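You operate a simulated robot arm through the tools that you are given. There is no shell and no other tool. Be economical: measure what you need, move in short steps, check, and stop when the job is done.

You are at the controls of a simulated two-armed robot. One attempt, no reset.

TASK
Wipe up the spill on the right half of the wall bench with the rag there and put it back.

The check looks at the end state, three seconds after you hand in, the way a careful person would. Anything else that was tipped, shoved, dropped, spilled or broken makes it a failure.

THE ROBOT
Two 7-joint arms with two-finger parallel grippers on one trunk, on a base that drives. Base frame: it is fixed to the floor where the robot stands at the start and does not move with it; the origin is under the middle of the robot, x ahead of it, y to its left, z up. Readings come in m, degrees, newtons and seconds.
The left shoulder is at the start at [0.07, 0.134, 1.151], the right one opposite. Payload 1.57 kg a hand.
The TCP of each hand is the grasp point between the finger pads, 0.03 m short of the fingertips. In the tool frame z runs along the fingers and y along their closing line. Largest opening 0.08 m; finger width 0.017, thickness 0.012; the body of the gripper, 0.04 by 0.082 m, starts 0.08 m behind the TCP.
Orientation is that of the tool frame in the base frame, as a unit quaternion [w, x, y, z]. With the fingers straight down and closing along the base's y, the tool's x points along the base's -x, its y along +y and its z along -z.

THE INTERFACE
- The arms move only by the tool step_arm. It takes "left_moves", "right_moves" or both (then of equal length, played together; a hand with none holds still); each is a list of rows, each an object of numbers (a shift or turn left out is 0, a gripper value left out holds the last): "tx", "ty", "tz": the shift along the tool's x, y, z in m; "rx", "ry", "rz": the turn, a rotation vector about the tool's x, y, z in degrees; "grip": the gripper command, from -1 (fully open) to 1 (shut), values between in proportion. In form: [{"tx": .., "ty": .., "tz": .., "rx": .., "ry": .., "rz": .., "grip": ..}, ...]. A call has 1 to 10 rows; each row is the pose to reach, as a shift and turn from the pose commanded when the call began, along the tool's axes at that moment. Each row takes 0.2 s and may step no farther than 0.05 m and 8.6 degrees from the row before; otherwise, or with a gripper value out of range, the whole call is refused. Where a pose cannot be reached the arm comes as near as it can. A force on the tool above 40 N (or 10 N above the force at the start of the call, whichever is more), or a blocked arm, ends the call early, and 0.2 s more pass. Each finger travels about 0.153 m/s and halts on what it meets, pressing with about 31 N; the grip force reading is that of the motor and also rises with nothing between the fingers. The clock runs only during rows and for 0.2 s after the last one: add rows that repeat a pose to give the fingers time. It gives the time, the measured TCP pose, the force on the tool (base axes), the opening and the grip force at its end, in the units of the frame above (readings bear some noise).
- Cameras (640 x 400 px; columns grow to the right, rows downward): "scene" is now at [0.1396, 0.036, 1.3791]; the picture's right is [0.38, -0.93, 0.00], its down [-0.60, -0.25, -0.76] and it looks along [0.70, 0.29, -0.65] (base axes); focal length 272 px, centre (320, 200). "left" rides on the left gripper at [0.072, 0.007, -0.122] in its tool frame; the picture's right is [-0.09, 1.00, 0.00], its down [-0.84, -0.08, -0.54] and it looks along [-0.54, -0.05, 0.84] (tool axes); focal length 238 px, centre (320, 200). "right" rides on the right gripper at [0.072, -0.007, -0.122] in its tool frame; the picture's right is [0.09, 1.00, 0.00], its down [-0.84, 0.08, -0.54] and it looks along [-0.54, 0.05, 0.84] (tool axes); focal length 238 px, centre (320, 200). There is no depth. A picture from a camera that has moved, and an enlarged one, comes with that camera's place and axes in the base frame and with its lens. The place of the scene camera against the robot may be out by one fixed shift of up to 0.018 m in any direction.
- snapshot(camera): a new picture of that camera. The clock stands still meanwhile.
- slide_trunk(by): slides the trunk up (or, below 0, down) by that many m; the arms and the scene camera ride with it, the base frame stays. It gives what a move gives, with no picture.
- steer(legs): drives the robot by 1 to 6 legs, each [ahead, left, turn to the left] in m, m and degrees, along the robot's own axes; the way and the turn of a leg run together, so that a leg with both is an arc; at most 1.5 m and 180 degrees a leg. The arms and the cameras ride along, it lands a little off, and it stops where it bumps. It gives what a move gives.
- head_to(pan, tilt): turns the head with the scene camera to pan (to the left, within 86 degrees either way) and tilt (down, from -29 to 69), counted from straight ahead of the robot. It gives what a move gives.
- close_up(camera, box): a new picture of the part [left, top, right, bottom] of that camera's present view, enlarged. The clock stands still meanwhile.
- job_done(): hands the job in; it is judged then, once.

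Go step by step. Nothing tells you exact positions but the pictures and the camera data: compare them with the known pose of the tool, close in by small moves and look again before you grip or let go. The budget is 120 turns and 88 pictures, counting those below and the enlarged ones. Unless the task says otherwise, let go and move clear before handing in, and close with one line.

The tools are called after ">>>" by a JSON object that holds its "name" and its "arguments". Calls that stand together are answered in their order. step_arm: Moves the arms, as the interface text tells. Its arguments: {"type":"object","properties":{"left_moves":{"type":"array"},"right_moves":{"type":"array"}},"required":[]} The other tools are called the same way: slide_trunk (by) slides the trunk up or down; steer (legs) drives the base; head_to (pan, tilt) turns the head that bears the scene camera; snapshot (camera) takes a picture; close_up (camera, box) takes an enlarged picture of a part of a camera's view; job_done () hands the job in.

At the start:

```text
time: 0.0
left_position: [0.4156, 0.3453, 1.0483]
left_ee_rot: [0.0, -0.001, 1.0, 0.0]
left_force: [-0.2, -0.5, -0.3]
left_gripper_width: 0.0802
left_finger_force: 0.0
right_position: [0.389, -0.021, 1.1178]
right_ee_rot: [0.0, 0.0, 1.0, 0.0]
right_force: [0.3, -0.6, -0.3]
right_gripper_width: 0.0798
right_finger_force: 0.0
trunk travel left (down, up): [-0.725, 0.215]
robot x, y, heading: [-0.0018, 0.0022, 0.2]
head pan, tilt: [22.2, 40.7]
```

scene: 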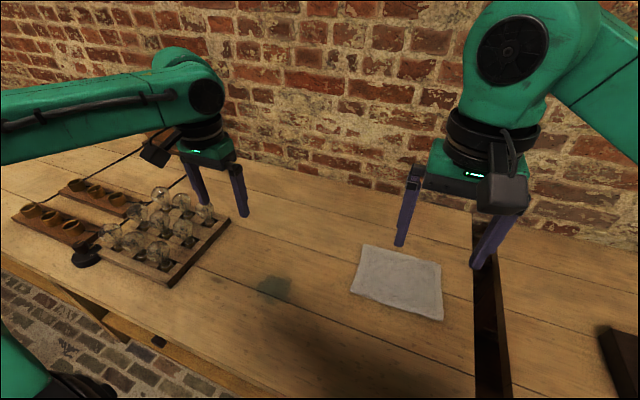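
right: 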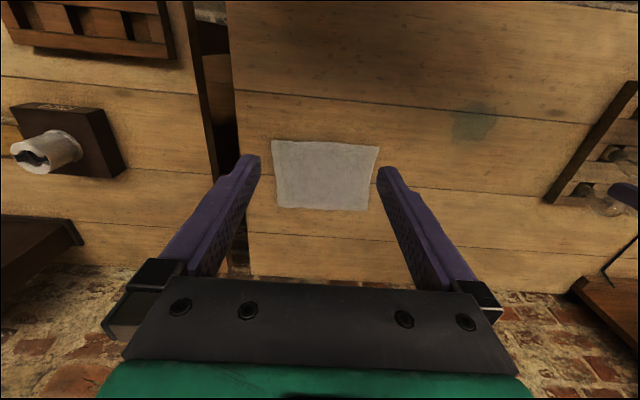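
left: 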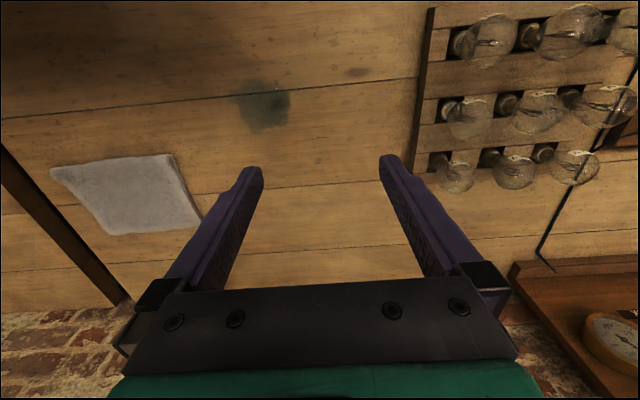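

I see a rag and a greenish stain on the section left of a dark divider, so I have to establish which is the "right half" of the wall bench. I'll look to the right and then around before moving anything.

>>> {"name": "head_to", "arguments": {"pan": -35, "tilt": 35}}

>>> {"name": "snapshot", "arguments": {"camera": "scene"}}

>>> {"name": "head_to", "arguments": {"pan": 60, "tilt": 35}}

>>> {"name": "snapshot", "arguments": {"camera": "scene"}}

```text
time: 1.3
left_position: [0.415, 0.3457, 1.0472]
left_ee_rot: [0.0, -0.001, 1.0, 0.0]
left_force: [-0.1, 0.3, -0.1]
left_gripper_width: 0.0798
left_finger_force: 0.2
right_position: [0.3899, -0.0212, 1.1187]
right_ee_rot: [0.0, 0.0, 1.0, 0.0]
right_force: [0.4, 0.7, 0.0]
right_gripper_width: 0.0801
right_finger_force: 0.0
trunk travel left (down, up): [-0.725, 0.215]
robot x, y, heading: [0.0016, -0.002, -0.0]
head pan, tilt: [-35.0, 35.0]
```

```text
84 pictures are left
camera scene: at [0.1335, -0.0464, 1.3877], right [-0.57, -0.82, 0.0], down [-0.47, 0.33, -0.82], along [0.67, -0.47, -0.57], focal length 272 px, centre (320, 200)
```

scene: 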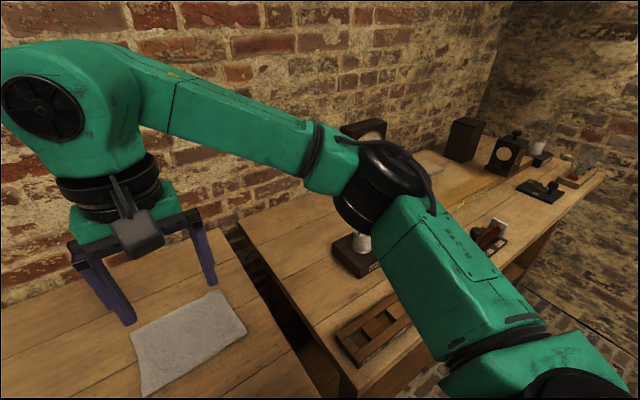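

```text
time: 3.0
left_position: [0.4148, 0.3448, 1.0484]
left_ee_rot: [0.0, -0.002, 1.0, 0.001]
left_force: [0.1, -1.0, -0.2]
left_gripper_width: 0.0799
left_finger_force: 0.0
right_position: [0.3874, -0.0211, 1.1184]
right_ee_rot: [0.0, 0.0, 1.0, 0.0]
right_force: [-0.7, -0.2, -0.1]
right_gripper_width: 0.0798
right_finger_force: 0.1
trunk travel left (down, up): [-0.725, 0.215]
robot x, y, heading: [0.0012, -0.0017, 0.1]
head pan, tilt: [60.0, 35.0]
```

```text
83 pictures are left
camera scene: at [0.1054, 0.0802, 1.3877], right [0.87, -0.5, 0.0], down [-0.29, -0.5, -0.82], along [0.41, 0.71, -0.57], focal length 272 px, centre (320, 200)
```

scene: 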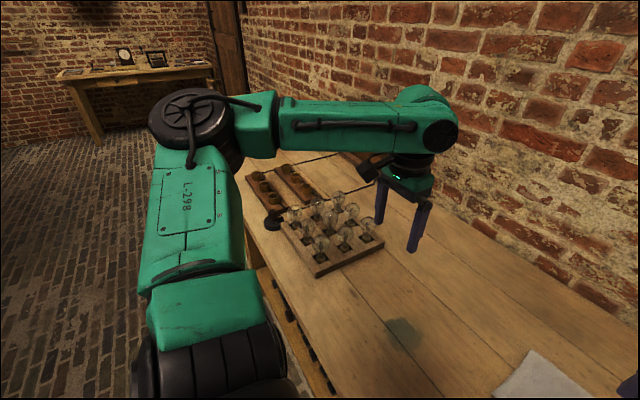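

The wall bench is split by a gap: on the left part are this rag and a stain, and the part to the right seems to have its own cloth. I'll look closer at the right part before choosing.

>>> {"name": "head_to", "arguments": {"pan": -50, "tilt": 25}}

>>> {"name": "close_up", "arguments": {"camera": "scene", "box": [100, 50, 420, 250]}}

>>> {"name": "head_to", "arguments": {"pan": -80, "tilt": 35}}

>>> {"name": "snapshot", "arguments": {"camera": "scene"}}

```text
time: 4.9
left_position: [0.4152, 0.3443, 1.0479]
left_ee_rot: [0.001, -0.001, 1.0, -0.001]
left_force: [-0.2, -0.3, 0.7]
left_gripper_width: 0.0799
left_finger_force: 0.0
right_position: [0.3895, -0.0215, 1.1188]
right_ee_rot: [0.0, 0.0, 1.0, 0.0]
right_force: [0.7, -0.3, -0.1]
right_gripper_width: 0.08
right_finger_force: 0.0
trunk travel left (down, up): [-0.725, 0.215]
robot x, y, heading: [0.0053, 0.0009, 0.1]
head pan, tilt: [-50.0, 25.0]
```

```text
2.00 times, centred on (260, 150) of scene
camera zoom: at [0.1206, -0.0665, 1.4034], right [-0.77, -0.64, 0.0], down [-0.27, 0.32, -0.91], along [0.58, -0.69, -0.42], focal length 545 px, centre (440, 300)
```

zoom: 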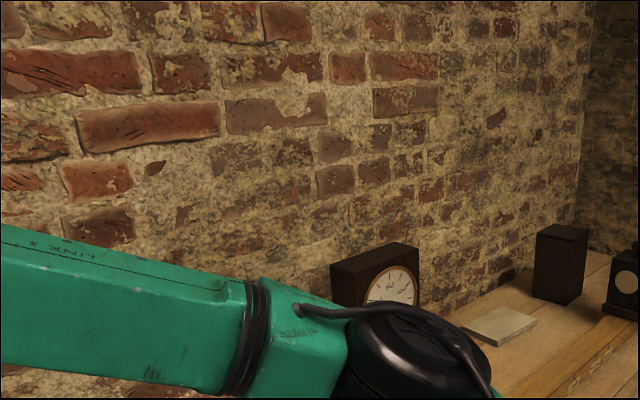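

```text
time: 5.8
left_position: [0.4144, 0.3448, 1.0484]
left_ee_rot: [0.0, -0.001, 1.0, 0.0]
left_force: [0.3, -0.3, 0.7]
left_gripper_width: 0.0799
left_finger_force: 0.1
right_position: [0.3882, -0.0208, 1.1181]
right_ee_rot: [0.001, -0.001, 1.0, 0.001]
right_force: [0.2, 0.1, -0.9]
right_gripper_width: 0.0798
right_finger_force: 0.0
trunk travel left (down, up): [-0.725, 0.215]
robot x, y, heading: [-0.002, 0.0016, 0.2]
head pan, tilt: [-80.0, 35.0]
```

```text
81 pictures are left
camera scene: at [0.0767, -0.0827, 1.3877], right [-0.98, -0.17, 0.0], down [-0.1, 0.56, -0.82], along [0.14, -0.81, -0.57], focal length 272 px, centre (320, 200)
```

scene: 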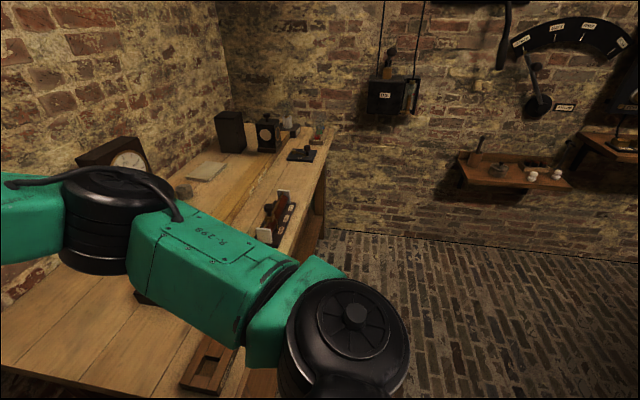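

The right part holds a clock, a pale flat thing and instruments, but my arm hides its surface. I'll raise the trunk and move to the right to view it from directly in front.

>>> {"name": "slide_trunk", "arguments": {"by": 0.2}}

>>> {"name": "steer", "arguments": {"legs": [[-0.15, 0, 0], [0, -0.8, 0]]}}

>>> {"name": "head_to", "arguments": {"pan": 0, "tilt": 40}}

>>> {"name": "snapshot", "arguments": {"camera": "scene"}}

>>> {"name": "snapshot", "arguments": {"camera": "right"}}

```text
time: 8.0
left_position: [0.4154, 0.3456, 1.2467]
left_ee_rot: [0.0, -0.001, 1.0, 0.0]
left_force: [-1.0, -0.5, 0.7]
left_gripper_width: 0.0798
left_finger_force: 0.3
right_position: [0.3887, -0.0206, 1.318]
right_ee_rot: [0.0, 0.0, 1.0, 0.0]
right_force: [0.7, -0.7, 0.3]
right_gripper_width: 0.0798
right_finger_force: 0.0
trunk travel left (down, up): [-0.925, 0.015]
robot x, y, heading: [-0.0035, -0.0005, -0.0]
head pan, tilt: [-80.0, 35.0]
```

```text
time: 13.2
left_position: [0.2666, -0.4517, 1.2467]
left_ee_rot: [0.0, -0.004, 1.0, -0.001]
left_force: [0.4, 0.6, 0.4]
left_gripper_width: 0.0801
left_finger_force: 0.0
right_position: [0.2437, -0.818, 1.3187]
right_ee_rot: [-0.001, -0.005, 1.0, -0.001]
right_force: [0.2, 0.8, 0.1]
right_gripper_width: 0.08
right_finger_force: 0.1
trunk travel left (down, up): [-0.925, 0.015]
robot x, y, heading: [-0.1438, -0.7979, 0.4]
head pan, tilt: [-80.0, 35.0]
```

```text
time: 14.8
left_position: [0.2662, -0.4526, 1.2477]
left_ee_rot: [0.0, -0.003, 1.0, 0.0]
left_force: [0.3, 0.0, -0.1]
left_gripper_width: 0.0801
left_finger_force: 0.0
right_position: [0.2433, -0.8208, 1.3187]
right_ee_rot: [0.001, -0.004, 1.0, 0.0]
right_force: [-0.6, 0.2, -0.7]
right_gripper_width: 0.0799
right_finger_force: 0.1
trunk travel left (down, up): [-0.925, 0.015]
robot x, y, heading: [-0.1411, -0.7995, 0.6]
head pan, tilt: [0.0, 40.0]
```

```text
80 pictures are left
camera scene: at [0.0008, -0.7966, 1.5801], right [0.01, -1.0, 0.0], down [-0.64, 0.0, -0.77], along [0.77, 0.01, -0.64], focal length 272 px, centre (320, 200)
```

scene: 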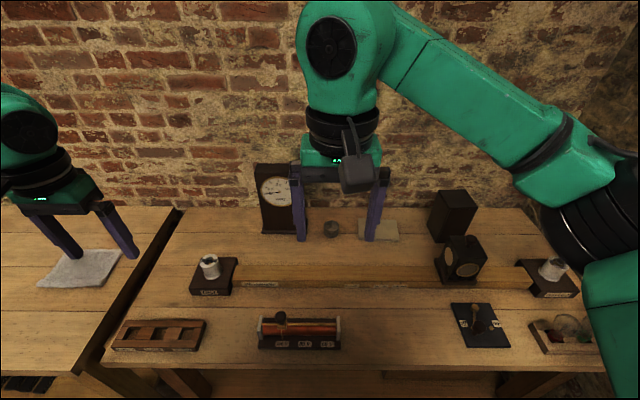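

```text
79 pictures are left
camera right: at [0.1717, -0.8274, 1.4409], right [-0.1, 0.99, 0.0], down [0.84, 0.08, 0.54], along [0.54, 0.05, -0.84], focal length 238 px, centre (320, 200)
```

right: 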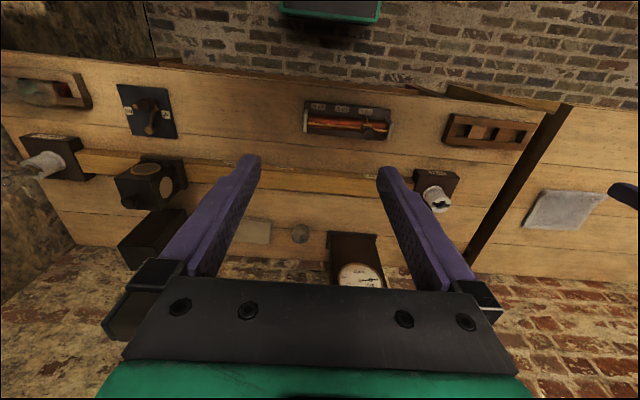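

No stain shows on this right part so far. I'll enlarge the pale item and the surface to be certain.

>>> {"name": "close_up", "arguments": {"camera": "scene", "box": [160, 200, 480, 400]}}

>>> {"name": "close_up", "arguments": {"camera": "right", "box": [0, 60, 340, 280]}}

```text
2.00 times, centred on (320, 300) of scene
camera zoom: at [0.0008, -0.7966, 1.5801], right [0.01, -1.0, 0.0], down [-0.64, 0.0, -0.77], along [0.77, 0.01, -0.64], focal length 545 px, centre (320, 0)
```

zoom: 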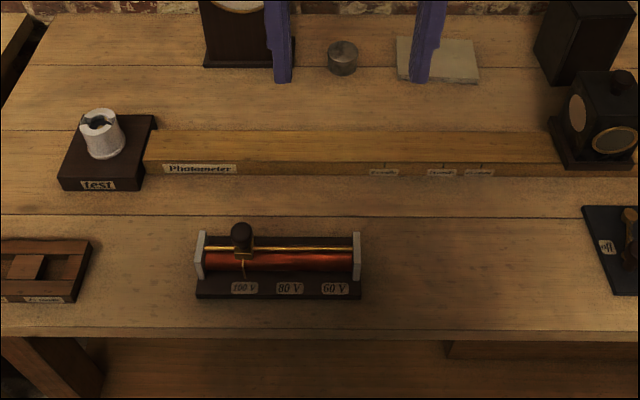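

```text
1.82 times, centred on (170, 170) of right
camera zoom: at [0.1717, -0.8274, 1.4409], right [-0.1, 0.99, 0.0], down [0.84, 0.08, 0.54], along [0.54, 0.05, -0.84], focal length 433 px, centre (593, 254)
```

zoom: 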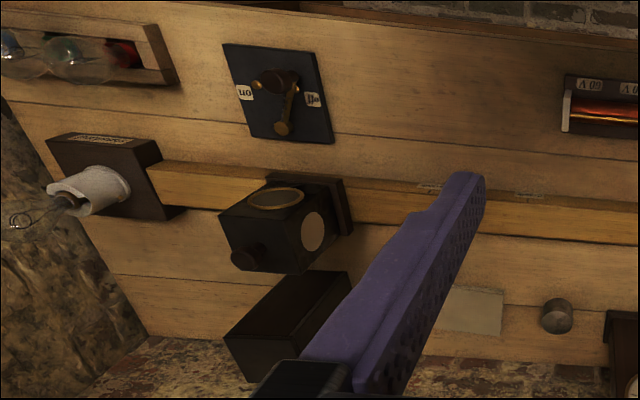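

This right part is a photometer bench with a card on it and no spill, so the spill and rag both lie on the right half of the bench where I began. From the first picture the rag is at about (0.60, 0.0), 0.22 by 0.17, and the spill at about (0.445, 0.29). I'm driving back.

>>> {"name": "steer", "arguments": {"legs": [[0, 0.95, 0], [0.15, 0, 0]]}}

>>> {"name": "head_to", "arguments": {"pan": 0, "tilt": 50}}

>>> {"name": "snapshot", "arguments": {"camera": "scene"}}

>>> {"name": "snapshot", "arguments": {"camera": "right"}}

```text
time: 20.7
left_position: [0.4062, 0.5006, 1.2489]
left_ee_rot: [0.002, -0.005, 1.0, -0.001]
left_force: [0.0, 0.3, 0.0]
left_gripper_width: 0.0795
left_finger_force: 0.1
right_position: [0.3838, 0.1342, 1.3201]
right_ee_rot: [0.002, -0.006, 1.0, 0.0]
right_force: [-0.8, -0.8, 1.2]
right_gripper_width: 0.0799
right_finger_force: 0.1
trunk travel left (down, up): [-0.925, 0.015]
robot x, y, heading: [-0.0031, 0.1552, 0.9]
head pan, tilt: [0.0, 40.0]
```

```text
time: 21.4
left_position: [0.4094, 0.4997, 1.2481]
left_ee_rot: [0.0, -0.004, 1.0, 0.0]
left_force: [-0.9, 0.3, 0.3]
left_gripper_width: 0.08
left_finger_force: 0.1
right_position: [0.3871, 0.1334, 1.3193]
right_ee_rot: [-0.001, -0.005, 1.0, 0.0]
right_force: [-0.6, 0.3, -0.2]
right_gripper_width: 0.0801
right_finger_force: 0.0
trunk travel left (down, up): [-0.925, 0.015]
robot x, y, heading: [-0.0011, 0.1492, 0.6]
head pan, tilt: [0.0, 50.0]
```

```text
76 pictures are left
camera scene: at [0.1359, 0.1562, 1.5661], right [0.01, -1.0, 0.0], down [-0.77, -0.01, -0.64], along [0.64, 0.01, -0.77], focal length 272 px, centre (320, 200)
```

scene: 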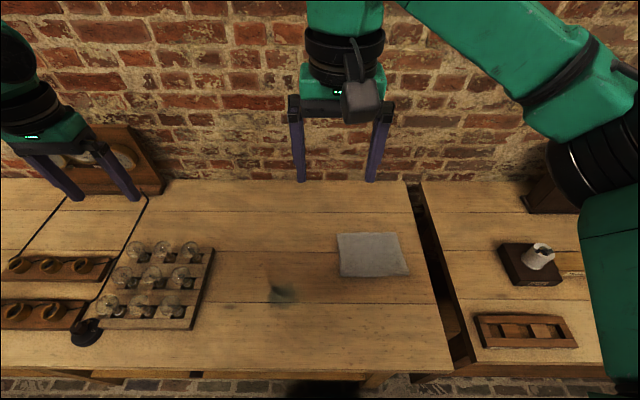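

```text
75 pictures are left
camera right: at [0.3149, 0.1256, 1.4412], right [-0.1, 0.99, 0.0], down [0.84, 0.09, 0.54], along [0.54, 0.06, -0.84], focal length 238 px, centre (320, 200)
```

right: 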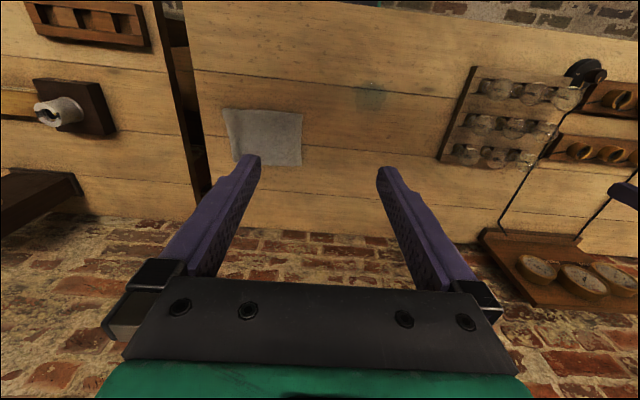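

Here is the rag right of the spill on this bench. I'll also check the far bench and the left half for a rival rag or spill, and enlarge this one.

>>> {"name": "close_up", "arguments": {"camera": "scene", "box": [230, 210, 450, 348]}}

>>> {"name": "head_to", "arguments": {"pan": 75, "tilt": 20}}

>>> {"name": "snapshot", "arguments": {"camera": "scene"}}

```text
2.90 times, centred on (340, 279) of scene
camera zoom: at [0.1359, 0.1562, 1.5661], right [0.01, -1.0, 0.0], down [-0.77, -0.01, -0.64], along [0.64, 0.01, -0.77], focal length 790 px, centre (262, -29)
```

zoom: 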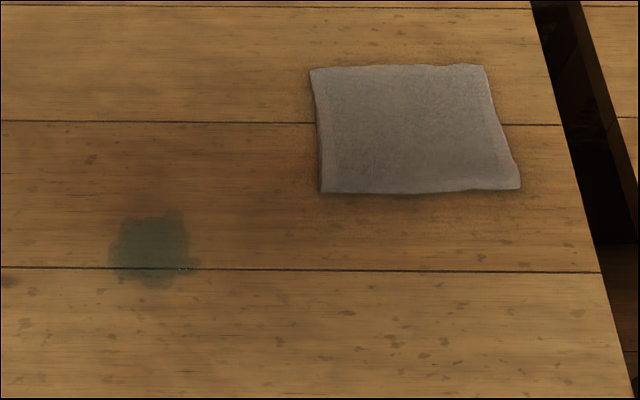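

```text
time: 22.9
left_position: [0.4096, 0.4994, 1.2467]
left_ee_rot: [0.0, -0.005, 1.0, 0.0]
left_force: [-0.6, -0.2, 0.4]
left_gripper_width: 0.0799
left_finger_force: 0.1
right_position: [0.388, 0.1334, 1.3181]
right_ee_rot: [0.0, -0.005, 1.0, 0.0]
right_force: [0.5, -1.0, -0.1]
right_gripper_width: 0.0799
right_finger_force: 0.1
trunk travel left (down, up): [-0.925, 0.015]
robot x, y, heading: [-0.0065, 0.1487, 0.4]
head pan, tilt: [75.0, 20.0]
```

```text
73 pictures are left
camera scene: at [0.0834, 0.2455, 1.6115], right [0.97, -0.25, 0.0], down [-0.09, -0.33, -0.94], along [0.24, 0.91, -0.34], focal length 272 px, centre (320, 200)
```

scene: 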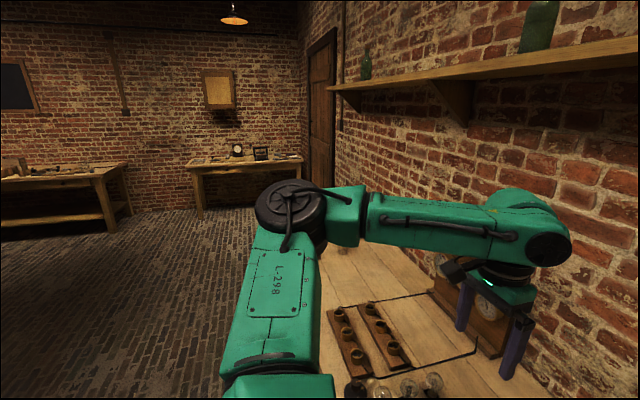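

The other benches carry nothing relevant, and there's a bottle shelf above, so I'll keep low. Refined: spill centre about (0.434, 0.274), radius 0.05; rag spans x 0.50–0.655, y −0.11–0.10. I'll lower the trunk and bring the right hand over the rag.

>>> {"name": "slide_trunk", "arguments": {"by": -0.2}}

>>> {"name": "head_to", "arguments": {"pan": -5, "tilt": 50}}

>>> {"name": "step_arm", "arguments": {"right_moves": [{"tx": -0.027, "ty": -0.019, "tz": 0.03}, {"tx": -0.054, "ty": -0.038, "tz": 0.06}, {"tx": -0.081, "ty": -0.057, "tz": 0.09}, {"tx": -0.108, "ty": -0.076, "tz": 0.12}, {"tx": -0.135, "ty": -0.095, "tz": 0.15}, {"tx": -0.162, "ty": -0.114, "tz": 0.18}, {"tx": -0.187, "ty": -0.137, "tz": 0.21}, {"tx": -0.187, "ty": -0.137, "tz": 0.24}]}}

>>> {"name": "snapshot", "arguments": {"camera": "right"}}

>>> {"name": "snapshot", "arguments": {"camera": "scene"}}

```text
time: 25.1
left_position: [0.411, 0.4991, 1.0483]
left_ee_rot: [0.0, -0.005, 1.0, -0.001]
left_force: [0.3, -0.2, -0.5]
left_gripper_width: 0.08
left_finger_force: 0.0
right_position: [0.3869, 0.1331, 1.1195]
right_ee_rot: [-0.001, -0.006, 1.0, 0.0]
right_force: [-0.3, 0.7, -0.6]
right_gripper_width: 0.0801
right_finger_force: 0.1
trunk travel left (down, up): [-0.725, 0.215]
robot x, y, heading: [-0.0016, 0.1495, 0.8]
head pan, tilt: [75.0, 20.0]
```

```text
time: 26.6
left_position: [0.4101, 0.501, 1.048]
left_ee_rot: [0.001, -0.005, 1.0, 0.0]
left_force: [0.5, 0.1, -0.5]
left_gripper_width: 0.08
left_finger_force: 0.1
right_position: [0.3869, 0.1336, 1.1193]
right_ee_rot: [0.0, -0.006, 1.0, 0.0]
right_force: [-0.8, 0.2, -0.7]
right_gripper_width: 0.0802
right_finger_force: 0.2
trunk travel left (down, up): [-0.725, 0.215]
robot x, y, heading: [-0.0035, 0.152, 0.5]
head pan, tilt: [-5.0, 50.0]
```

```text
time: 28.4
left_position: [0.4105, 0.4989, 1.0482]
left_ee_rot: [0.0, -0.005, 1.0, 0.0]
left_force: [-0.5, -0.6, 0.2]
left_gripper_width: 0.08
left_finger_force: 0.1
right_position: [0.5748, -0.0038, 0.8766]
right_ee_rot: [0.0, -0.005, 1.0, 0.0]
right_force: [0.3, -0.3, -0.2]
right_gripper_width: 0.0798
right_finger_force: 0.0
trunk travel left (down, up): [-0.725, 0.215]
robot x, y, heading: [-0.0034, 0.149, 0.3]
head pan, tilt: [-5.0, 50.0]
```

```text
72 pictures are left
camera right: at [0.5037, -0.0105, 1.0006], right [-0.1, 0.99, 0.0], down [0.84, 0.09, 0.54], along [0.54, 0.06, -0.84], focal length 238 px, centre (320, 200)
```

right: 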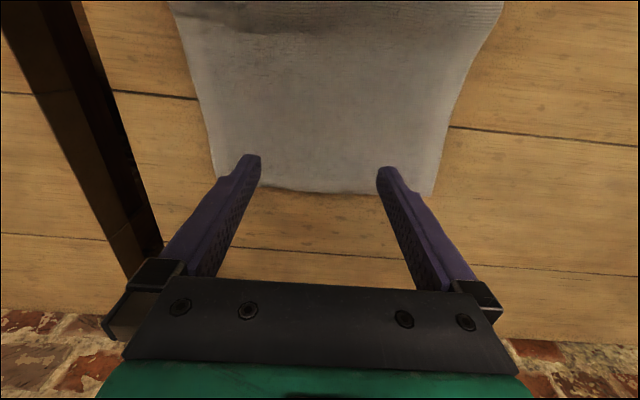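

```text
71 pictures are left
camera scene: at [0.1368, 0.1494, 1.366], right [-0.08, -1.0, 0.0], down [-0.76, 0.06, -0.64], along [0.64, -0.05, -0.77], focal length 272 px, centre (320, 200)
```

scene: 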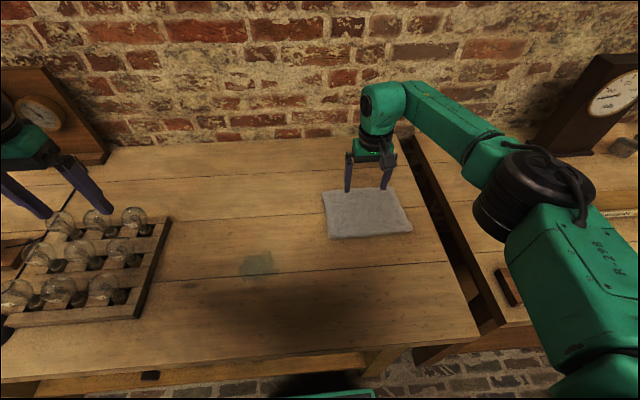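

From the hand camera the rag is at about x 0.47–0.638, y −0.115–0.13, centre (0.555, 0.007). I'll centre above it and lower with open fingers until light contact, planning to press and slide it like a wiping hand.

>>> {"name": "step_arm", "arguments": {"right_moves": [{"tx": 0.02, "ty": 0.01, "tz": 0.03}, {"tx": 0.02, "ty": 0.01, "tz": 0.06}, {"tx": 0.02, "ty": 0.01, "tz": 0.07}, {"tx": 0.02, "ty": 0.01, "tz": 0.075}, {"tx": 0.02, "ty": 0.01, "tz": 0.08}, {"tx": 0.02, "ty": 0.01, "tz": 0.083}]}}

>>> {"name": "snapshot", "arguments": {"camera": "right"}}

```text
time: 29.0
left_position: [0.4076, 0.5002, 1.0493]
left_ee_rot: [0.002, -0.005, 1.0, 0.0]
left_force: [0.0, -0.7, -0.2]
left_gripper_width: 0.08
left_finger_force: 0.1
right_position: [0.5555, 0.0084, 0.8359]
right_ee_rot: [0.004, -0.003, 1.0, 0.003]
right_force: [-4.1, -2.5, 12.6]
right_gripper_width: 0.08
right_finger_force: 0.0
trunk travel left (down, up): [-0.725, 0.215]
robot x, y, heading: [-0.0026, 0.1455, 0.5]
head pan, tilt: [-5.0, 50.0]
stopped in row 2 (right hand): the force on the tool passed its limit (the readings are from after the stop); the commanded pose is now the measured one
```

```text
70 pictures are left
camera right: at [0.4826, 0.0006, 0.957], right [-0.1, 1.0, 0.0], down [0.83, 0.08, 0.55], along [0.55, 0.06, -0.84], focal length 238 px, centre (320, 200)
```

right: 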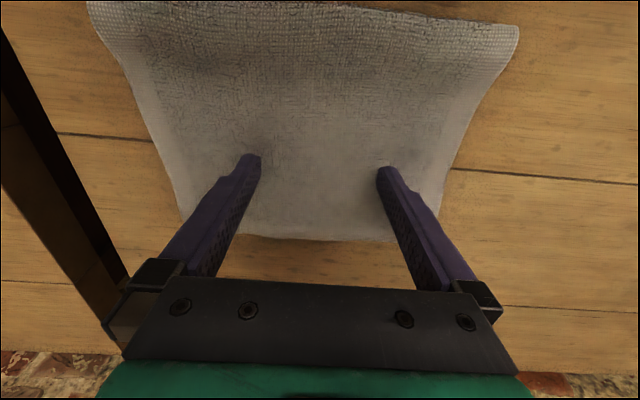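

Contact came already with the fingertips near z 0.80, higher than expected for a flat cloth. I'll look closely at the fingertips from the scene camera.

>>> {"name": "close_up", "arguments": {"camera": "scene", "box": [290, 130, 450, 260]}}

```text
3.08 times, centred on (370, 195) of scene
camera zoom: at [0.1331, 0.1496, 1.3664], right [-0.08, -1.0, 0.0], down [-0.76, 0.06, -0.64], along [0.64, -0.05, -0.76], focal length 838 px, centre (166, 215)
```

zoom: 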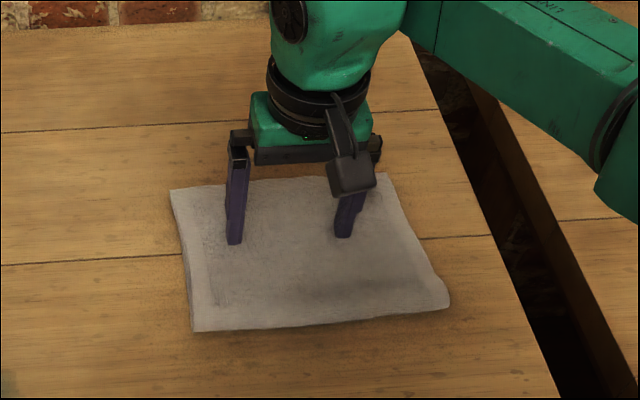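

The tips look to be on the cloth. I'll press on in millimetre steps to learn how stiff it is.

>>> {"name": "step_arm", "arguments": {"right_moves": [{"tz": 0.002}, {"tz": 0.004}, {"tz": 0.006}, {"tz": 0.006}]}}

```text
time: 29.8
left_position: [0.4066, 0.5006, 1.0475]
left_ee_rot: [0.002, -0.006, 1.0, 0.0]
left_force: [-0.2, -1.1, 0.7]
left_gripper_width: 0.08
left_finger_force: 0.0
right_position: [0.5592, 0.0095, 0.8352]
right_ee_rot: [0.009, -0.003, 1.0, 0.006]
right_force: [-6.8, -1.4, 23.3]
right_gripper_width: 0.08
right_finger_force: 0.0
trunk travel left (down, up): [-0.725, 0.215]
robot x, y, heading: [-0.0022, 0.1484, 0.4]
head pan, tilt: [-5.0, 50.0]
stopped in row 4 (right hand): the force on the tool passed its limit (the readings are from after the stop); the commanded pose is now the measured one
```

It's rigid at this height. I'll probe the bare bench beside the rag to learn the true surface height.

>>> {"name": "step_arm", "arguments": {"right_moves": [{"tz": -0.03, "rx": 0}, {"tz": -0.03, "ty": 0.05}, {"tz": -0.03, "ty": 0.1}, {"tz": -0.03, "ty": 0.15}, {"tz": -0.03, "ty": 0.195}, {"tz": -0.03, "ty": 0.195}]}}

>>> {"name": "step_arm", "arguments": {"right_moves": [{"tz": 0.01}, {"tz": 0.02}, {"tz": 0.025}, {"tz": 0.03}, {"tz": 0.035}, {"tz": 0.04}, {"tz": 0.045}, {"tz": 0.05}, {"tz": 0.055}, {"tz": 0.06}]}}

>>> {"name": "snapshot", "arguments": {"camera": "right"}}

>>> {"name": "snapshot", "arguments": {"camera": "scene"}}

```text
time: 31.2
left_position: [0.4099, 0.4984, 1.0482]
left_ee_rot: [0.0, -0.006, 1.0, 0.001]
left_force: [-0.1, 0.2, 0.8]
left_gripper_width: 0.0797
left_finger_force: 0.0
right_position: [0.5437, 0.2024, 0.8595]
right_ee_rot: [0.006, -0.002, 1.0, 0.005]
right_force: [0.0, 0.0, 0.1]
right_gripper_width: 0.0801
right_finger_force: 0.2
right hand out of reach, approached as far as the arm can: row 5, 6
trunk travel left (down, up): [-0.725, 0.215]
robot x, y, heading: [-0.0015, 0.1541, 0.7]
head pan, tilt: [-5.0, 50.0]
```

```text
time: 32.8
left_position: [0.4072, 0.5002, 1.0501]
left_ee_rot: [0.002, -0.005, 1.0, 0.0]
left_force: [0.0, 0.0, 0.8]
left_gripper_width: 0.0803
left_finger_force: 0.1
right_position: [0.5367, 0.2024, 0.8308]
right_ee_rot: [0.014, -0.002, 1.0, 0.005]
right_force: [-6.4, 0.1, 15.8]
right_gripper_width: 0.08
right_finger_force: 0.1
right hand out of reach, approached as far as the arm can: row 1, 2, 3, 4, 5, 6, 7
trunk travel left (down, up): [-0.725, 0.215]
robot x, y, heading: [0.0006, 0.1521, 0.6]
head pan, tilt: [-5.0, 50.0]
stopped in row 7 (right hand): the force on the tool passed its limit (the readings are from after the stop); the commanded pose is now the measured one
```

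```text
68 pictures are left
camera right: at [0.463, 0.1937, 0.9507], right [-0.1, 1.0, 0.01], down [0.82, 0.07, 0.57], along [0.56, 0.06, -0.82], focal length 238 px, centre (320, 200)
```

right: 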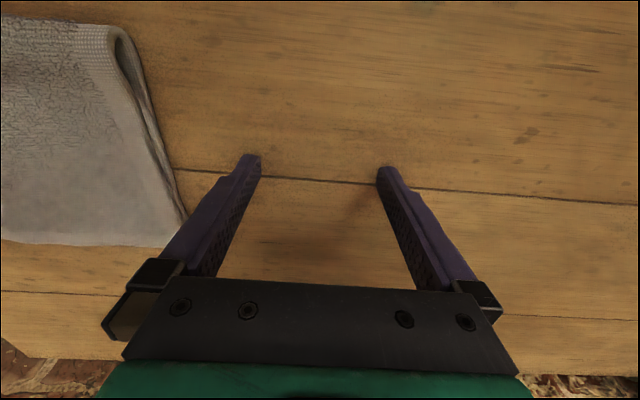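

```text
67 pictures are left
camera scene: at [0.1333, 0.1492, 1.3663], right [-0.08, -1.0, 0.0], down [-0.76, 0.06, -0.64], along [0.64, -0.05, -0.76], focal length 272 px, centre (320, 200)
```

scene: 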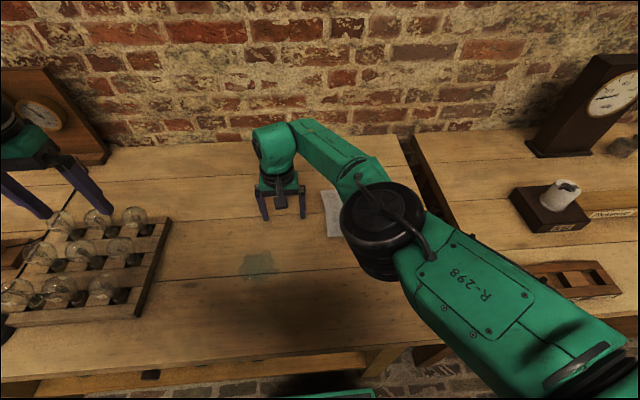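

The bare bench is at z ≈ 0.80, so the rag is a folded cloth about 5 mm thick. Corrected: rag x 0.475–0.612, y −0.10–0.106; spill about (0.408, 0.263). I'll raise the hand and shift the robot a little left so the right arm can reach both places.

>>> {"name": "step_arm", "arguments": {"right_moves": [{"tz": -0.04}, {"tz": -0.08}, {"tz": -0.1, "ty": -0.04}, {"tz": -0.1, "ty": -0.08}, {"tz": -0.1, "ty": -0.12}]}}

>>> {"name": "steer", "arguments": {"legs": [[0, 0.08, -0.5]]}}

>>> {"name": "snapshot", "arguments": {"camera": "right"}}

```text
time: 34.0
left_position: [0.4096, 0.4986, 1.0479]
left_ee_rot: [0.0, -0.005, 1.0, 0.001]
left_force: [-0.5, -0.4, 0.4]
left_gripper_width: 0.0802
left_finger_force: 0.2
right_position: [0.5373, 0.0802, 0.927]
right_ee_rot: [0.013, -0.003, 1.0, 0.006]
right_force: [0.2, 0.0, 0.2]
right_gripper_width: 0.0801
right_finger_force: 0.1
trunk travel left (down, up): [-0.725, 0.215]
robot x, y, heading: [-0.0052, 0.1504, 0.7]
head pan, tilt: [-5.0, 50.0]
```

```text
time: 35.0
left_position: [0.4144, 0.574, 1.0477]
left_ee_rot: [-0.001, 0.0, 1.0, 0.001]
left_force: [0.1, 0.3, 0.3]
left_gripper_width: 0.0796
left_finger_force: 0.0
right_position: [0.5367, 0.1539, 0.9268]
right_ee_rot: [0.014, 0.004, 1.0, 0.006]
right_force: [-0.7, -0.4, 0.0]
right_gripper_width: 0.0802
right_finger_force: 0.0
trunk travel left (down, up): [-0.725, 0.215]
robot x, y, heading: [-0.0012, 0.2235, -0.1]
head pan, tilt: [-5.0, 50.0]
```

```text
66 pictures are left
camera right: at [0.462, 0.1452, 1.0468], right [-0.09, 1.0, 0.01], down [0.82, 0.07, 0.56], along [0.56, 0.06, -0.83], focal length 238 px, centre (320, 200)
```

right: 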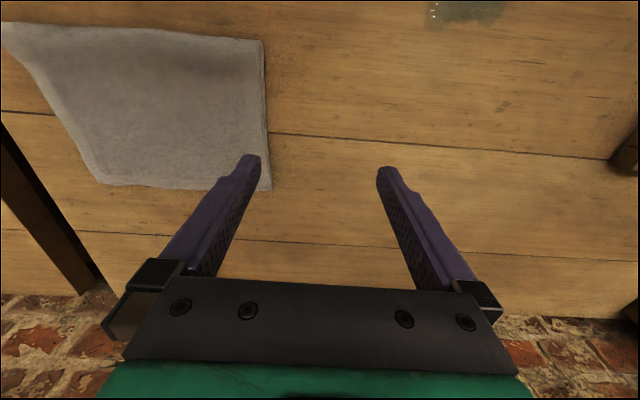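

The rag is still in place, centre (0.546, −0.003), and the spill's wall-side edge is at about x 0.437, y 0.267. Moving above the rag centre with the hand straightened.

>>> {"name": "step_arm", "arguments": {"right_moves": [{"ty": -0.04, "ry": 1.6}, {"tx": -0.004, "ty": -0.08, "tz": 0.01, "ry": 1.6}, {"tx": -0.009, "ty": -0.12, "tz": 0.03, "ry": 1.6}, {"tx": -0.009, "ty": -0.157, "tz": 0.05, "ry": 1.6}, {"tx": -0.009, "ty": -0.157, "tz": 0.08, "ry": 1.6}, {"tx": -0.009, "ty": -0.157, "tz": 0.08, "ry": 1.6}]}}

>>> {"name": "step_arm", "arguments": {"right_moves": [{"tz": 0.004}, {"tz": 0.008}, {"tz": 0.011}, {"tz": 0.013}, {"tz": 0.015}, {"tz": 0.015}]}}

```text
time: 36.4
left_position: [0.4138, 0.574, 1.0484]
left_ee_rot: [0.0, 0.001, 1.0, 0.0]
left_force: [-0.1, -0.5, 0.0]
left_gripper_width: 0.0799
left_finger_force: 0.0
right_position: [0.5484, -0.0019, 0.8452]
right_ee_rot: [-0.001, 0.003, 1.0, 0.004]
right_force: [-1.1, -0.2, 0.0]
right_gripper_width: 0.0801
right_finger_force: 0.0
trunk travel left (down, up): [-0.725, 0.215]
robot x, y, heading: [0.0012, 0.2314, -0.3]
head pan, tilt: [-5.0, 50.0]
```

```text
time: 37.8
left_position: [0.412, 0.5763, 1.0489]
left_ee_rot: [0.001, 0.0, 1.0, 0.0]
left_force: [0.4, -0.2, 0.3]
left_gripper_width: 0.0799
left_finger_force: 0.1
right_position: [0.5468, -0.0013, 0.8356]
right_ee_rot: [0.003, 0.003, 1.0, 0.006]
right_force: [6.0, -6.5, 29.2]
right_gripper_width: 0.0798
right_finger_force: 0.1
trunk travel left (down, up): [-0.725, 0.215]
robot x, y, heading: [0.0024, 0.23, -0.0]
head pan, tilt: [-5.0, 50.0]
```

The pressing force is about 29 N on the cloth. I'll ease it slightly and test whether the rag follows a short drag.

>>> {"name": "step_arm", "arguments": {"right_moves": [{"tz": -0.002}, {"tz": -0.002, "tx": 0.005, "ty": 0.01}, {"tz": -0.002, "tx": 0.01, "ty": 0.02}, {"tz": -0.002, "tx": 0.015, "ty": 0.03}, {"tz": -0.002, "tx": 0.02, "ty": 0.04}]}}

>>> {"name": "snapshot", "arguments": {"camera": "right"}}

```text
time: 39.0
left_position: [0.4108, 0.5758, 1.0491]
left_ee_rot: [0.003, 0.0, 1.0, 0.0]
left_force: [0.3, -0.3, 0.1]
left_gripper_width: 0.0801
left_finger_force: 0.0
right_position: [0.5254, 0.0388, 0.8352]
right_ee_rot: [0.002, 0.003, 1.0, 0.004]
right_force: [3.1, -6.9, 26.1]
right_gripper_width: 0.0801
right_finger_force: 0.1
trunk travel left (down, up): [-0.725, 0.215]
robot x, y, heading: [-0.0027, 0.2284, -0.4]
head pan, tilt: [-5.0, 50.0]
```

```text
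65 pictures are left
camera right: at [0.4533, 0.0313, 0.9569], right [-0.08, 1.0, 0.01], down [0.84, 0.07, 0.54], along [0.54, 0.05, -0.84], focal length 238 px, centre (320, 200)
```

right: 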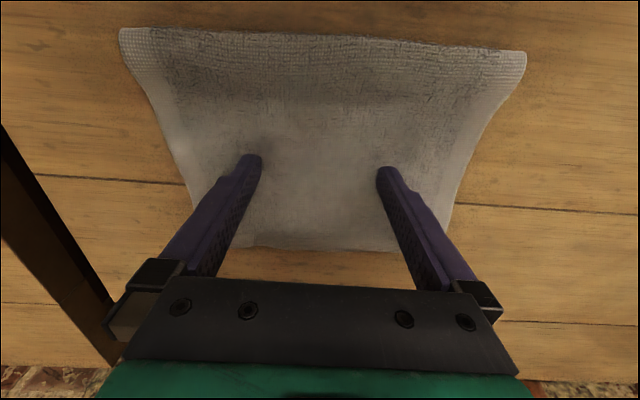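

The rag follows the hand. I'll slide on to the spill in gentle rows, stopping once to look halfway.

>>> {"name": "step_arm", "arguments": {"right_moves": [{"tx": 0.008, "ty": 0.014}, {"tx": 0.016, "ty": 0.028}, {"tx": 0.024, "ty": 0.043}, {"tx": 0.032, "ty": 0.058}, {"tx": 0.04, "ty": 0.073}, {"tx": 0.048, "ty": 0.088}, {"tx": 0.056, "ty": 0.102}, {"tx": 0.062, "ty": 0.112}]}}

>>> {"name": "snapshot", "arguments": {"camera": "right"}}

```text
time: 40.8
left_position: [0.412, 0.5753, 1.0503]
left_ee_rot: [0.001, 0.0, 1.0, -0.001]
left_force: [0.2, -1.3, 0.2]
left_gripper_width: 0.0798
left_finger_force: 0.1
right_position: [0.4641, 0.1506, 0.8351]
right_ee_rot: [0.0, 0.003, 1.0, 0.004]
right_force: [4.6, -6.5, 21.9]
right_gripper_width: 0.08
right_finger_force: 0.1
trunk travel left (down, up): [-0.725, 0.215]
robot x, y, heading: [-0.0031, 0.2299, 0.1]
head pan, tilt: [-5.0, 50.0]
```

```text
64 pictures are left
camera right: at [0.3925, 0.143, 0.9571], right [-0.08, 1.0, 0.01], down [0.84, 0.07, 0.54], along [0.54, 0.05, -0.84], focal length 238 px, centre (320, 200)
```

right: 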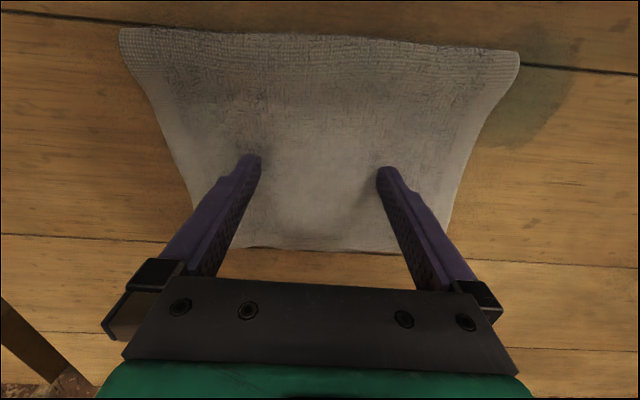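

Good; the rag stays centred under the hand and the spill shows at its left. I continue the slide onto the spill.

>>> {"name": "step_arm", "arguments": {"right_moves": [{"tx": 0.008, "ty": 0.014}, {"tx": 0.016, "ty": 0.028}, {"tx": 0.024, "ty": 0.043}, {"tx": 0.032, "ty": 0.058}, {"tx": 0.04, "ty": 0.073}, {"tx": 0.048, "ty": 0.088}, {"tx": 0.056, "ty": 0.102}, {"tx": 0.062, "ty": 0.112}]}}

>>> {"name": "snapshot", "arguments": {"camera": "scene"}}

```text
time: 42.6
left_position: [0.4132, 0.5736, 1.0478]
left_ee_rot: [0.001, -0.001, 1.0, 0.0]
left_force: [0.6, 0.1, -0.6]
left_gripper_width: 0.0801
left_finger_force: 0.1
right_position: [0.4032, 0.2626, 0.8352]
right_ee_rot: [-0.001, 0.003, 1.0, 0.004]
right_force: [2.5, -3.5, 12.7]
right_gripper_width: 0.08
right_finger_force: 0.0
trunk travel left (down, up): [-0.725, 0.215]
robot x, y, heading: [0.0025, 0.2299, -0.2]
head pan, tilt: [-5.0, 50.0]
```

```text
63 pictures are left
camera scene: at [0.1351, 0.2266, 1.366], right [-0.09, -1.0, 0.0], down [-0.76, 0.07, -0.64], along [0.64, -0.06, -0.77], focal length 272 px, centre (320, 200)
```

scene: 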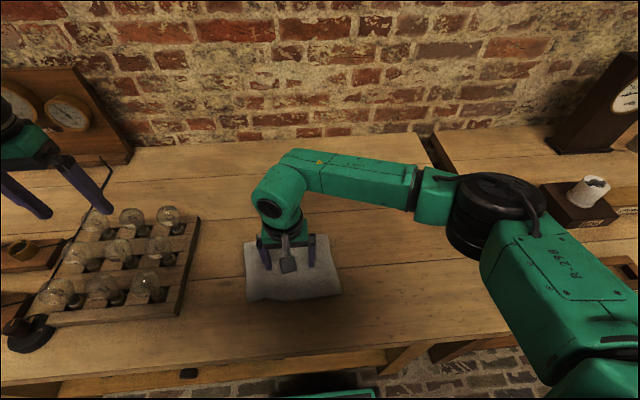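

The rag now covers the spill, well clear of the bulb tray. I'll press a bit more and scrub back and forth.

>>> {"name": "step_arm", "arguments": {"right_moves": [{"tz": 0.003}, {"tz": 0.003, "ty": 0.025}, {"tz": 0.003, "ty": 0.05}, {"tz": 0.003, "ty": 0.025}, {"tz": 0.003, "ty": 0.0}, {"tz": 0.003, "ty": -0.03}, {"tz": 0.003, "ty": -0.06}, {"tz": 0.003, "ty": -0.09}, {"tz": 0.003, "ty": -0.06}, {"tz": 0.003, "ty": -0.03}]}}

>>> {"name": "step_arm", "arguments": {"right_moves": [{"tx": 0.02, "ty": 0.03}, {"tx": 0.04, "ty": 0.03}, {"tx": 0.04, "ty": 0.06}, {"tx": 0.02, "ty": 0.06}, {"ty": 0.06}, {"tx": -0.025, "ty": 0.05}, {"tx": -0.05, "ty": 0.03}, {"tx": -0.05, "ty": 0.0}, {"tx": -0.025, "ty": 0.0}, {"tx": 0.0, "ty": 0.0}]}}

>>> {"name": "snapshot", "arguments": {"camera": "right"}}

>>> {"name": "snapshot", "arguments": {"camera": "scene"}}

```text
time: 44.8
left_position: [0.4103, 0.5758, 1.0485]
left_ee_rot: [0.002, 0.0, 1.0, 0.0]
left_force: [-0.8, -0.3, 0.1]
left_gripper_width: 0.0799
left_finger_force: 0.2
right_position: [0.4018, 0.2326, 0.8338]
right_ee_rot: [0.001, 0.004, 1.0, 0.004]
right_force: [0.0, -11.3, 32.3]
right_gripper_width: 0.0799
right_finger_force: 0.0
trunk travel left (down, up): [-0.725, 0.215]
robot x, y, heading: [-0.0018, 0.2301, -0.3]
head pan, tilt: [-5.0, 50.0]
```

```text
time: 47.0
left_position: [0.4122, 0.5744, 1.0476]
left_ee_rot: [0.002, 0.0, 1.0, 0.0]
left_force: [-0.4, 0.0, 0.1]
left_gripper_width: 0.0796
left_finger_force: 0.1
right_position: [0.4041, 0.2321, 0.8347]
right_ee_rot: [0.003, 0.004, 1.0, 0.005]
right_force: [10.2, -0.5, 36.6]
right_gripper_width: 0.0796
right_finger_force: 0.1
trunk travel left (down, up): [-0.725, 0.215]
robot x, y, heading: [0.0028, 0.2331, -0.3]
head pan, tilt: [-5.0, 50.0]
```

```text
62 pictures are left
camera right: at [0.3319, 0.2249, 0.9564], right [-0.08, 1.0, 0.01], down [0.84, 0.06, 0.55], along [0.54, 0.05, -0.84], focal length 238 px, centre (320, 200)
```

right: 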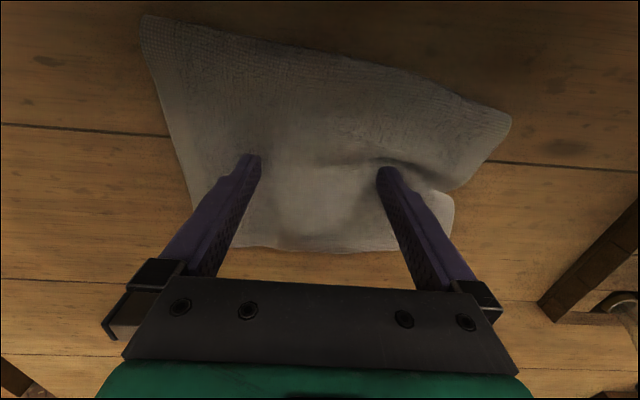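

```text
61 pictures are left
camera scene: at [0.1335, 0.2273, 1.3664], right [-0.09, -1.0, 0.0], down [-0.76, 0.07, -0.64], along [0.64, -0.06, -0.76], focal length 272 px, centre (320, 200)
```

scene: 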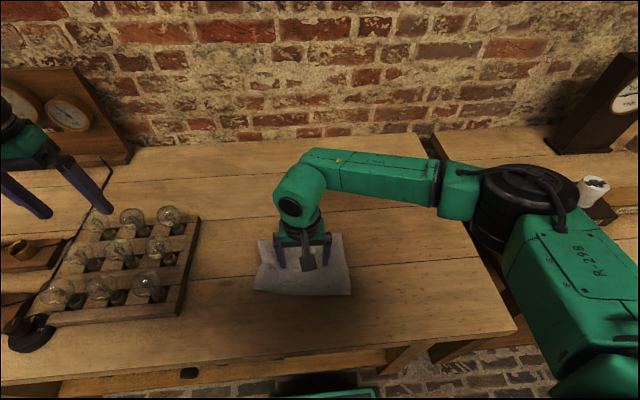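

The cloth is soft and has a small wrinkle at its left corner now. I'll ease the pressure and slide it part way back to see whether the spill is gone.

>>> {"name": "step_arm", "arguments": {"right_moves": [{"tz": -0.003}, {"tz": -0.003, "tx": -0.011, "ty": -0.018}, {"tz": -0.003, "tx": -0.022, "ty": -0.036}, {"tz": -0.003, "tx": -0.033, "ty": -0.054}, {"tz": -0.003, "tx": -0.044, "ty": -0.072}, {"tz": -0.003, "tx": -0.055, "ty": -0.09}, {"tz": -0.003, "tx": -0.066, "ty": -0.108}, {"tz": -0.003, "tx": -0.077, "ty": -0.126}, {"tz": -0.003, "tx": -0.085, "ty": -0.14}]}}

>>> {"name": "snapshot", "arguments": {"camera": "right"}}

>>> {"name": "snapshot", "arguments": {"camera": "scene"}}

```text
time: 49.0
left_position: [0.4113, 0.5754, 1.0483]
left_ee_rot: [0.002, -0.001, 1.0, -0.001]
left_force: [-0.3, -0.6, -0.8]
left_gripper_width: 0.08
left_finger_force: 0.2
right_position: [0.4876, 0.0941, 0.8344]
right_ee_rot: [0.0, 0.003, 1.0, 0.003]
right_force: [-3.3, 3.8, 15.6]
right_gripper_width: 0.0794
right_finger_force: 0.1
trunk travel left (down, up): [-0.725, 0.215]
robot x, y, heading: [-0.0051, 0.2296, -0.1]
head pan, tilt: [-5.0, 50.0]
```

```text
60 pictures are left
camera right: at [0.4153, 0.0863, 0.9573], right [-0.09, 1.0, 0.01], down [0.84, 0.07, 0.54], along [0.54, 0.05, -0.84], focal length 238 px, centre (320, 200)
```

right: 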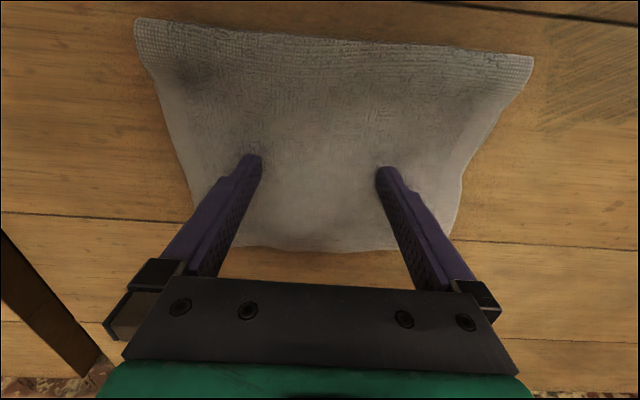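

```text
59 pictures are left
camera scene: at [0.1331, 0.2289, 1.3663], right [-0.09, -1.0, 0.0], down [-0.76, 0.07, -0.64], along [0.64, -0.06, -0.76], focal length 272 px, centre (320, 200)
```

scene: 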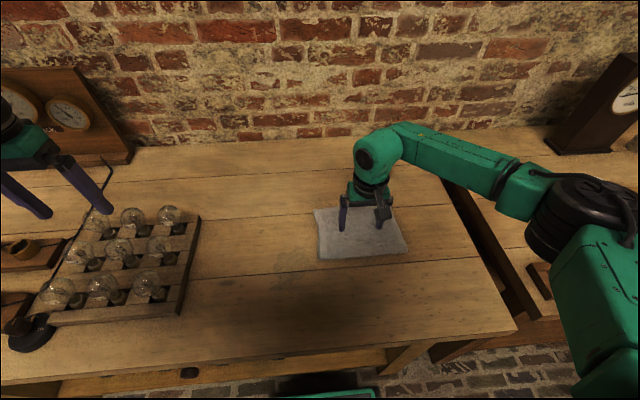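

The cloth straightened out while sliding. Now a close look at the former spill area.

>>> {"name": "close_up", "arguments": {"camera": "scene", "box": [200, 210, 360, 310]}}

>>> {"name": "close_up", "arguments": {"camera": "right", "box": [440, 0, 640, 125]}}

```text
4.00 times, centred on (280, 260) of scene
camera zoom: at [0.1331, 0.2289, 1.3663], right [-0.09, -1.0, 0.0], down [-0.76, 0.07, -0.64], along [0.64, -0.06, -0.76], focal length 1090 px, centre (480, -40)
```

zoom: 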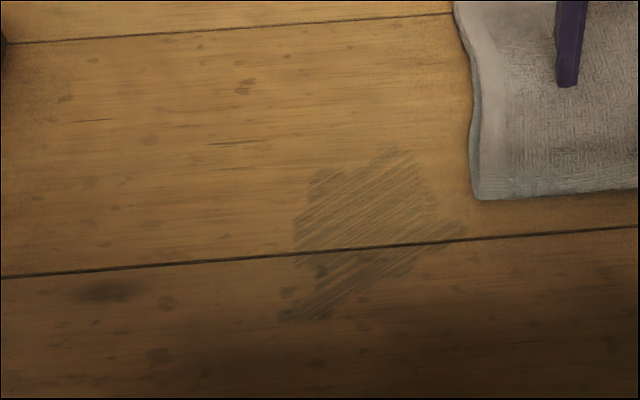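

```text
3.20 times, centred on (540, 62) of right
camera zoom: at [0.4153, 0.0863, 0.9573], right [-0.09, 1.0, 0.01], down [0.84, 0.07, 0.54], along [0.54, 0.05, -0.84], focal length 763 px, centre (-384, 640)
```

zoom: 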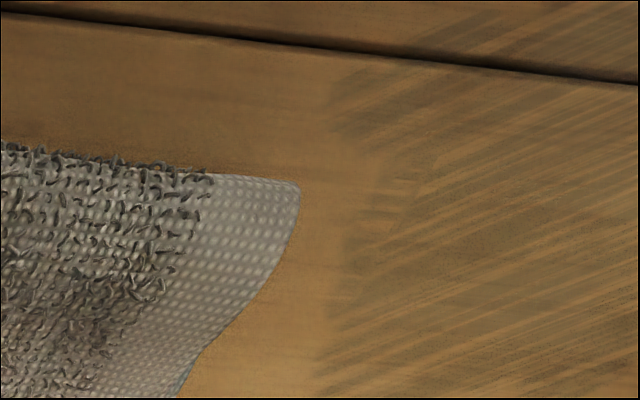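

The spill has thinned to streaks, so it needs more wiping. I'll slide back over it and scrub more, with strokes in both directions.

>>> {"name": "step_arm", "arguments": {"right_moves": [{"tz": 0.001, "tx": 0.01, "ty": 0.02}, {"tz": 0.001, "tx": 0.02, "ty": 0.04}, {"tz": 0.001, "tx": 0.03, "ty": 0.06}, {"tz": 0.001, "tx": 0.04, "ty": 0.08}, {"tz": 0.001, "tx": 0.05, "ty": 0.1}, {"tz": 0.001, "tx": 0.06, "ty": 0.12}, {"tz": 0.001, "tx": 0.07, "ty": 0.14}, {"tz": 0.001, "tx": 0.08, "ty": 0.16}, {"tz": 0.001, "tx": 0.08, "ty": 0.18}, {"tz": 0.001, "tx": 0.08, "ty": 0.2}]}}

>>> {"name": "step_arm", "arguments": {"right_moves": [{"tz": 0.002, "ty": -0.03}, {"tz": 0.002, "ty": -0.06}, {"tz": 0.002, "ty": -0.09}, {"tz": 0.002, "ty": -0.12, "tx": 0.01}, {"tz": 0.002, "ty": -0.09, "tx": 0.02}, {"tz": 0.002, "ty": -0.06, "tx": 0.02}, {"tz": 0.002, "ty": -0.03, "tx": 0.02}, {"tz": 0.002, "ty": 0.0, "tx": 0.02}, {"tz": 0.002, "ty": 0.0, "tx": 0.0}, {"tz": 0.002, "ty": 0.0, "tx": -0.02}]}}

>>> {"name": "step_arm", "arguments": {"right_moves": [{"ty": -0.03}, {"ty": -0.06}, {"ty": -0.09}, {"ty": -0.12}, {"ty": -0.09, "tx": 0.01}, {"ty": -0.06, "tx": 0.02}, {"ty": -0.03, "tx": 0.02}, {"ty": -0.03, "tx": 0.045}, {"ty": -0.03, "tx": 0.02}, {"ty": -0.03, "tx": 0.0}]}}

>>> {"name": "snapshot", "arguments": {"camera": "right"}}

```text
time: 51.2
left_position: [0.4125, 0.5743, 1.0485]
left_ee_rot: [0.001, -0.001, 1.0, 0.0]
left_force: [-0.7, 0.0, 0.0]
left_gripper_width: 0.0801
left_finger_force: 0.2
right_position: [0.4083, 0.2927, 0.8348]
right_ee_rot: [-0.001, 0.004, 1.0, 0.003]
right_force: [-1.6, -3.8, 15.2]
right_gripper_width: 0.0802
right_finger_force: 0.0
trunk travel left (down, up): [-0.725, 0.215]
robot x, y, heading: [-0.0048, 0.229, 0.0]
head pan, tilt: [-5.0, 50.0]
```

```text
time: 53.4
left_position: [0.4098, 0.5751, 1.0494]
left_ee_rot: [0.002, 0.0, 1.0, 0.0]
left_force: [-0.6, 0.1, 0.2]
left_gripper_width: 0.0799
left_finger_force: 0.0
right_position: [0.4266, 0.2931, 0.8352]
right_ee_rot: [0.0, 0.003, 1.0, 0.006]
right_force: [-6.6, 2.7, 23.4]
right_gripper_width: 0.0793
right_finger_force: 0.0
trunk travel left (down, up): [-0.725, 0.215]
robot x, y, heading: [-0.0008, 0.2258, -0.0]
head pan, tilt: [-5.0, 50.0]
```

```text
time: 54.6
left_position: [0.4118, 0.5749, 1.0483]
left_ee_rot: [0.001, 0.0, 1.0, 0.0]
left_force: [-0.3, 0.4, 0.3]
left_gripper_width: 0.0799
left_finger_force: 0.2
right_position: [0.4233, 0.1897, 0.8351]
right_ee_rot: [0.002, 0.006, 1.0, 0.002]
right_force: [-4.5, -3.9, 19.2]
right_gripper_width: 0.0799
right_finger_force: 0.1
trunk travel left (down, up): [-0.725, 0.215]
robot x, y, heading: [-0.0017, 0.2293, -0.3]
head pan, tilt: [-5.0, 50.0]
stopped in row 5 (right hand): the force on the tool passed its limit (the readings are from after the stop); the commanded pose is now the measured one
```

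```text
56 pictures are left
camera right: at [0.3511, 0.1834, 0.9568], right [-0.08, 1.0, 0.0], down [0.84, 0.07, 0.55], along [0.54, 0.05, -0.84], focal length 238 px, centre (320, 200)
```

right: 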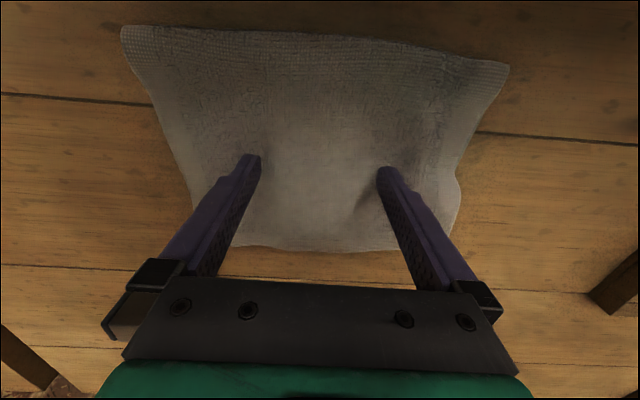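

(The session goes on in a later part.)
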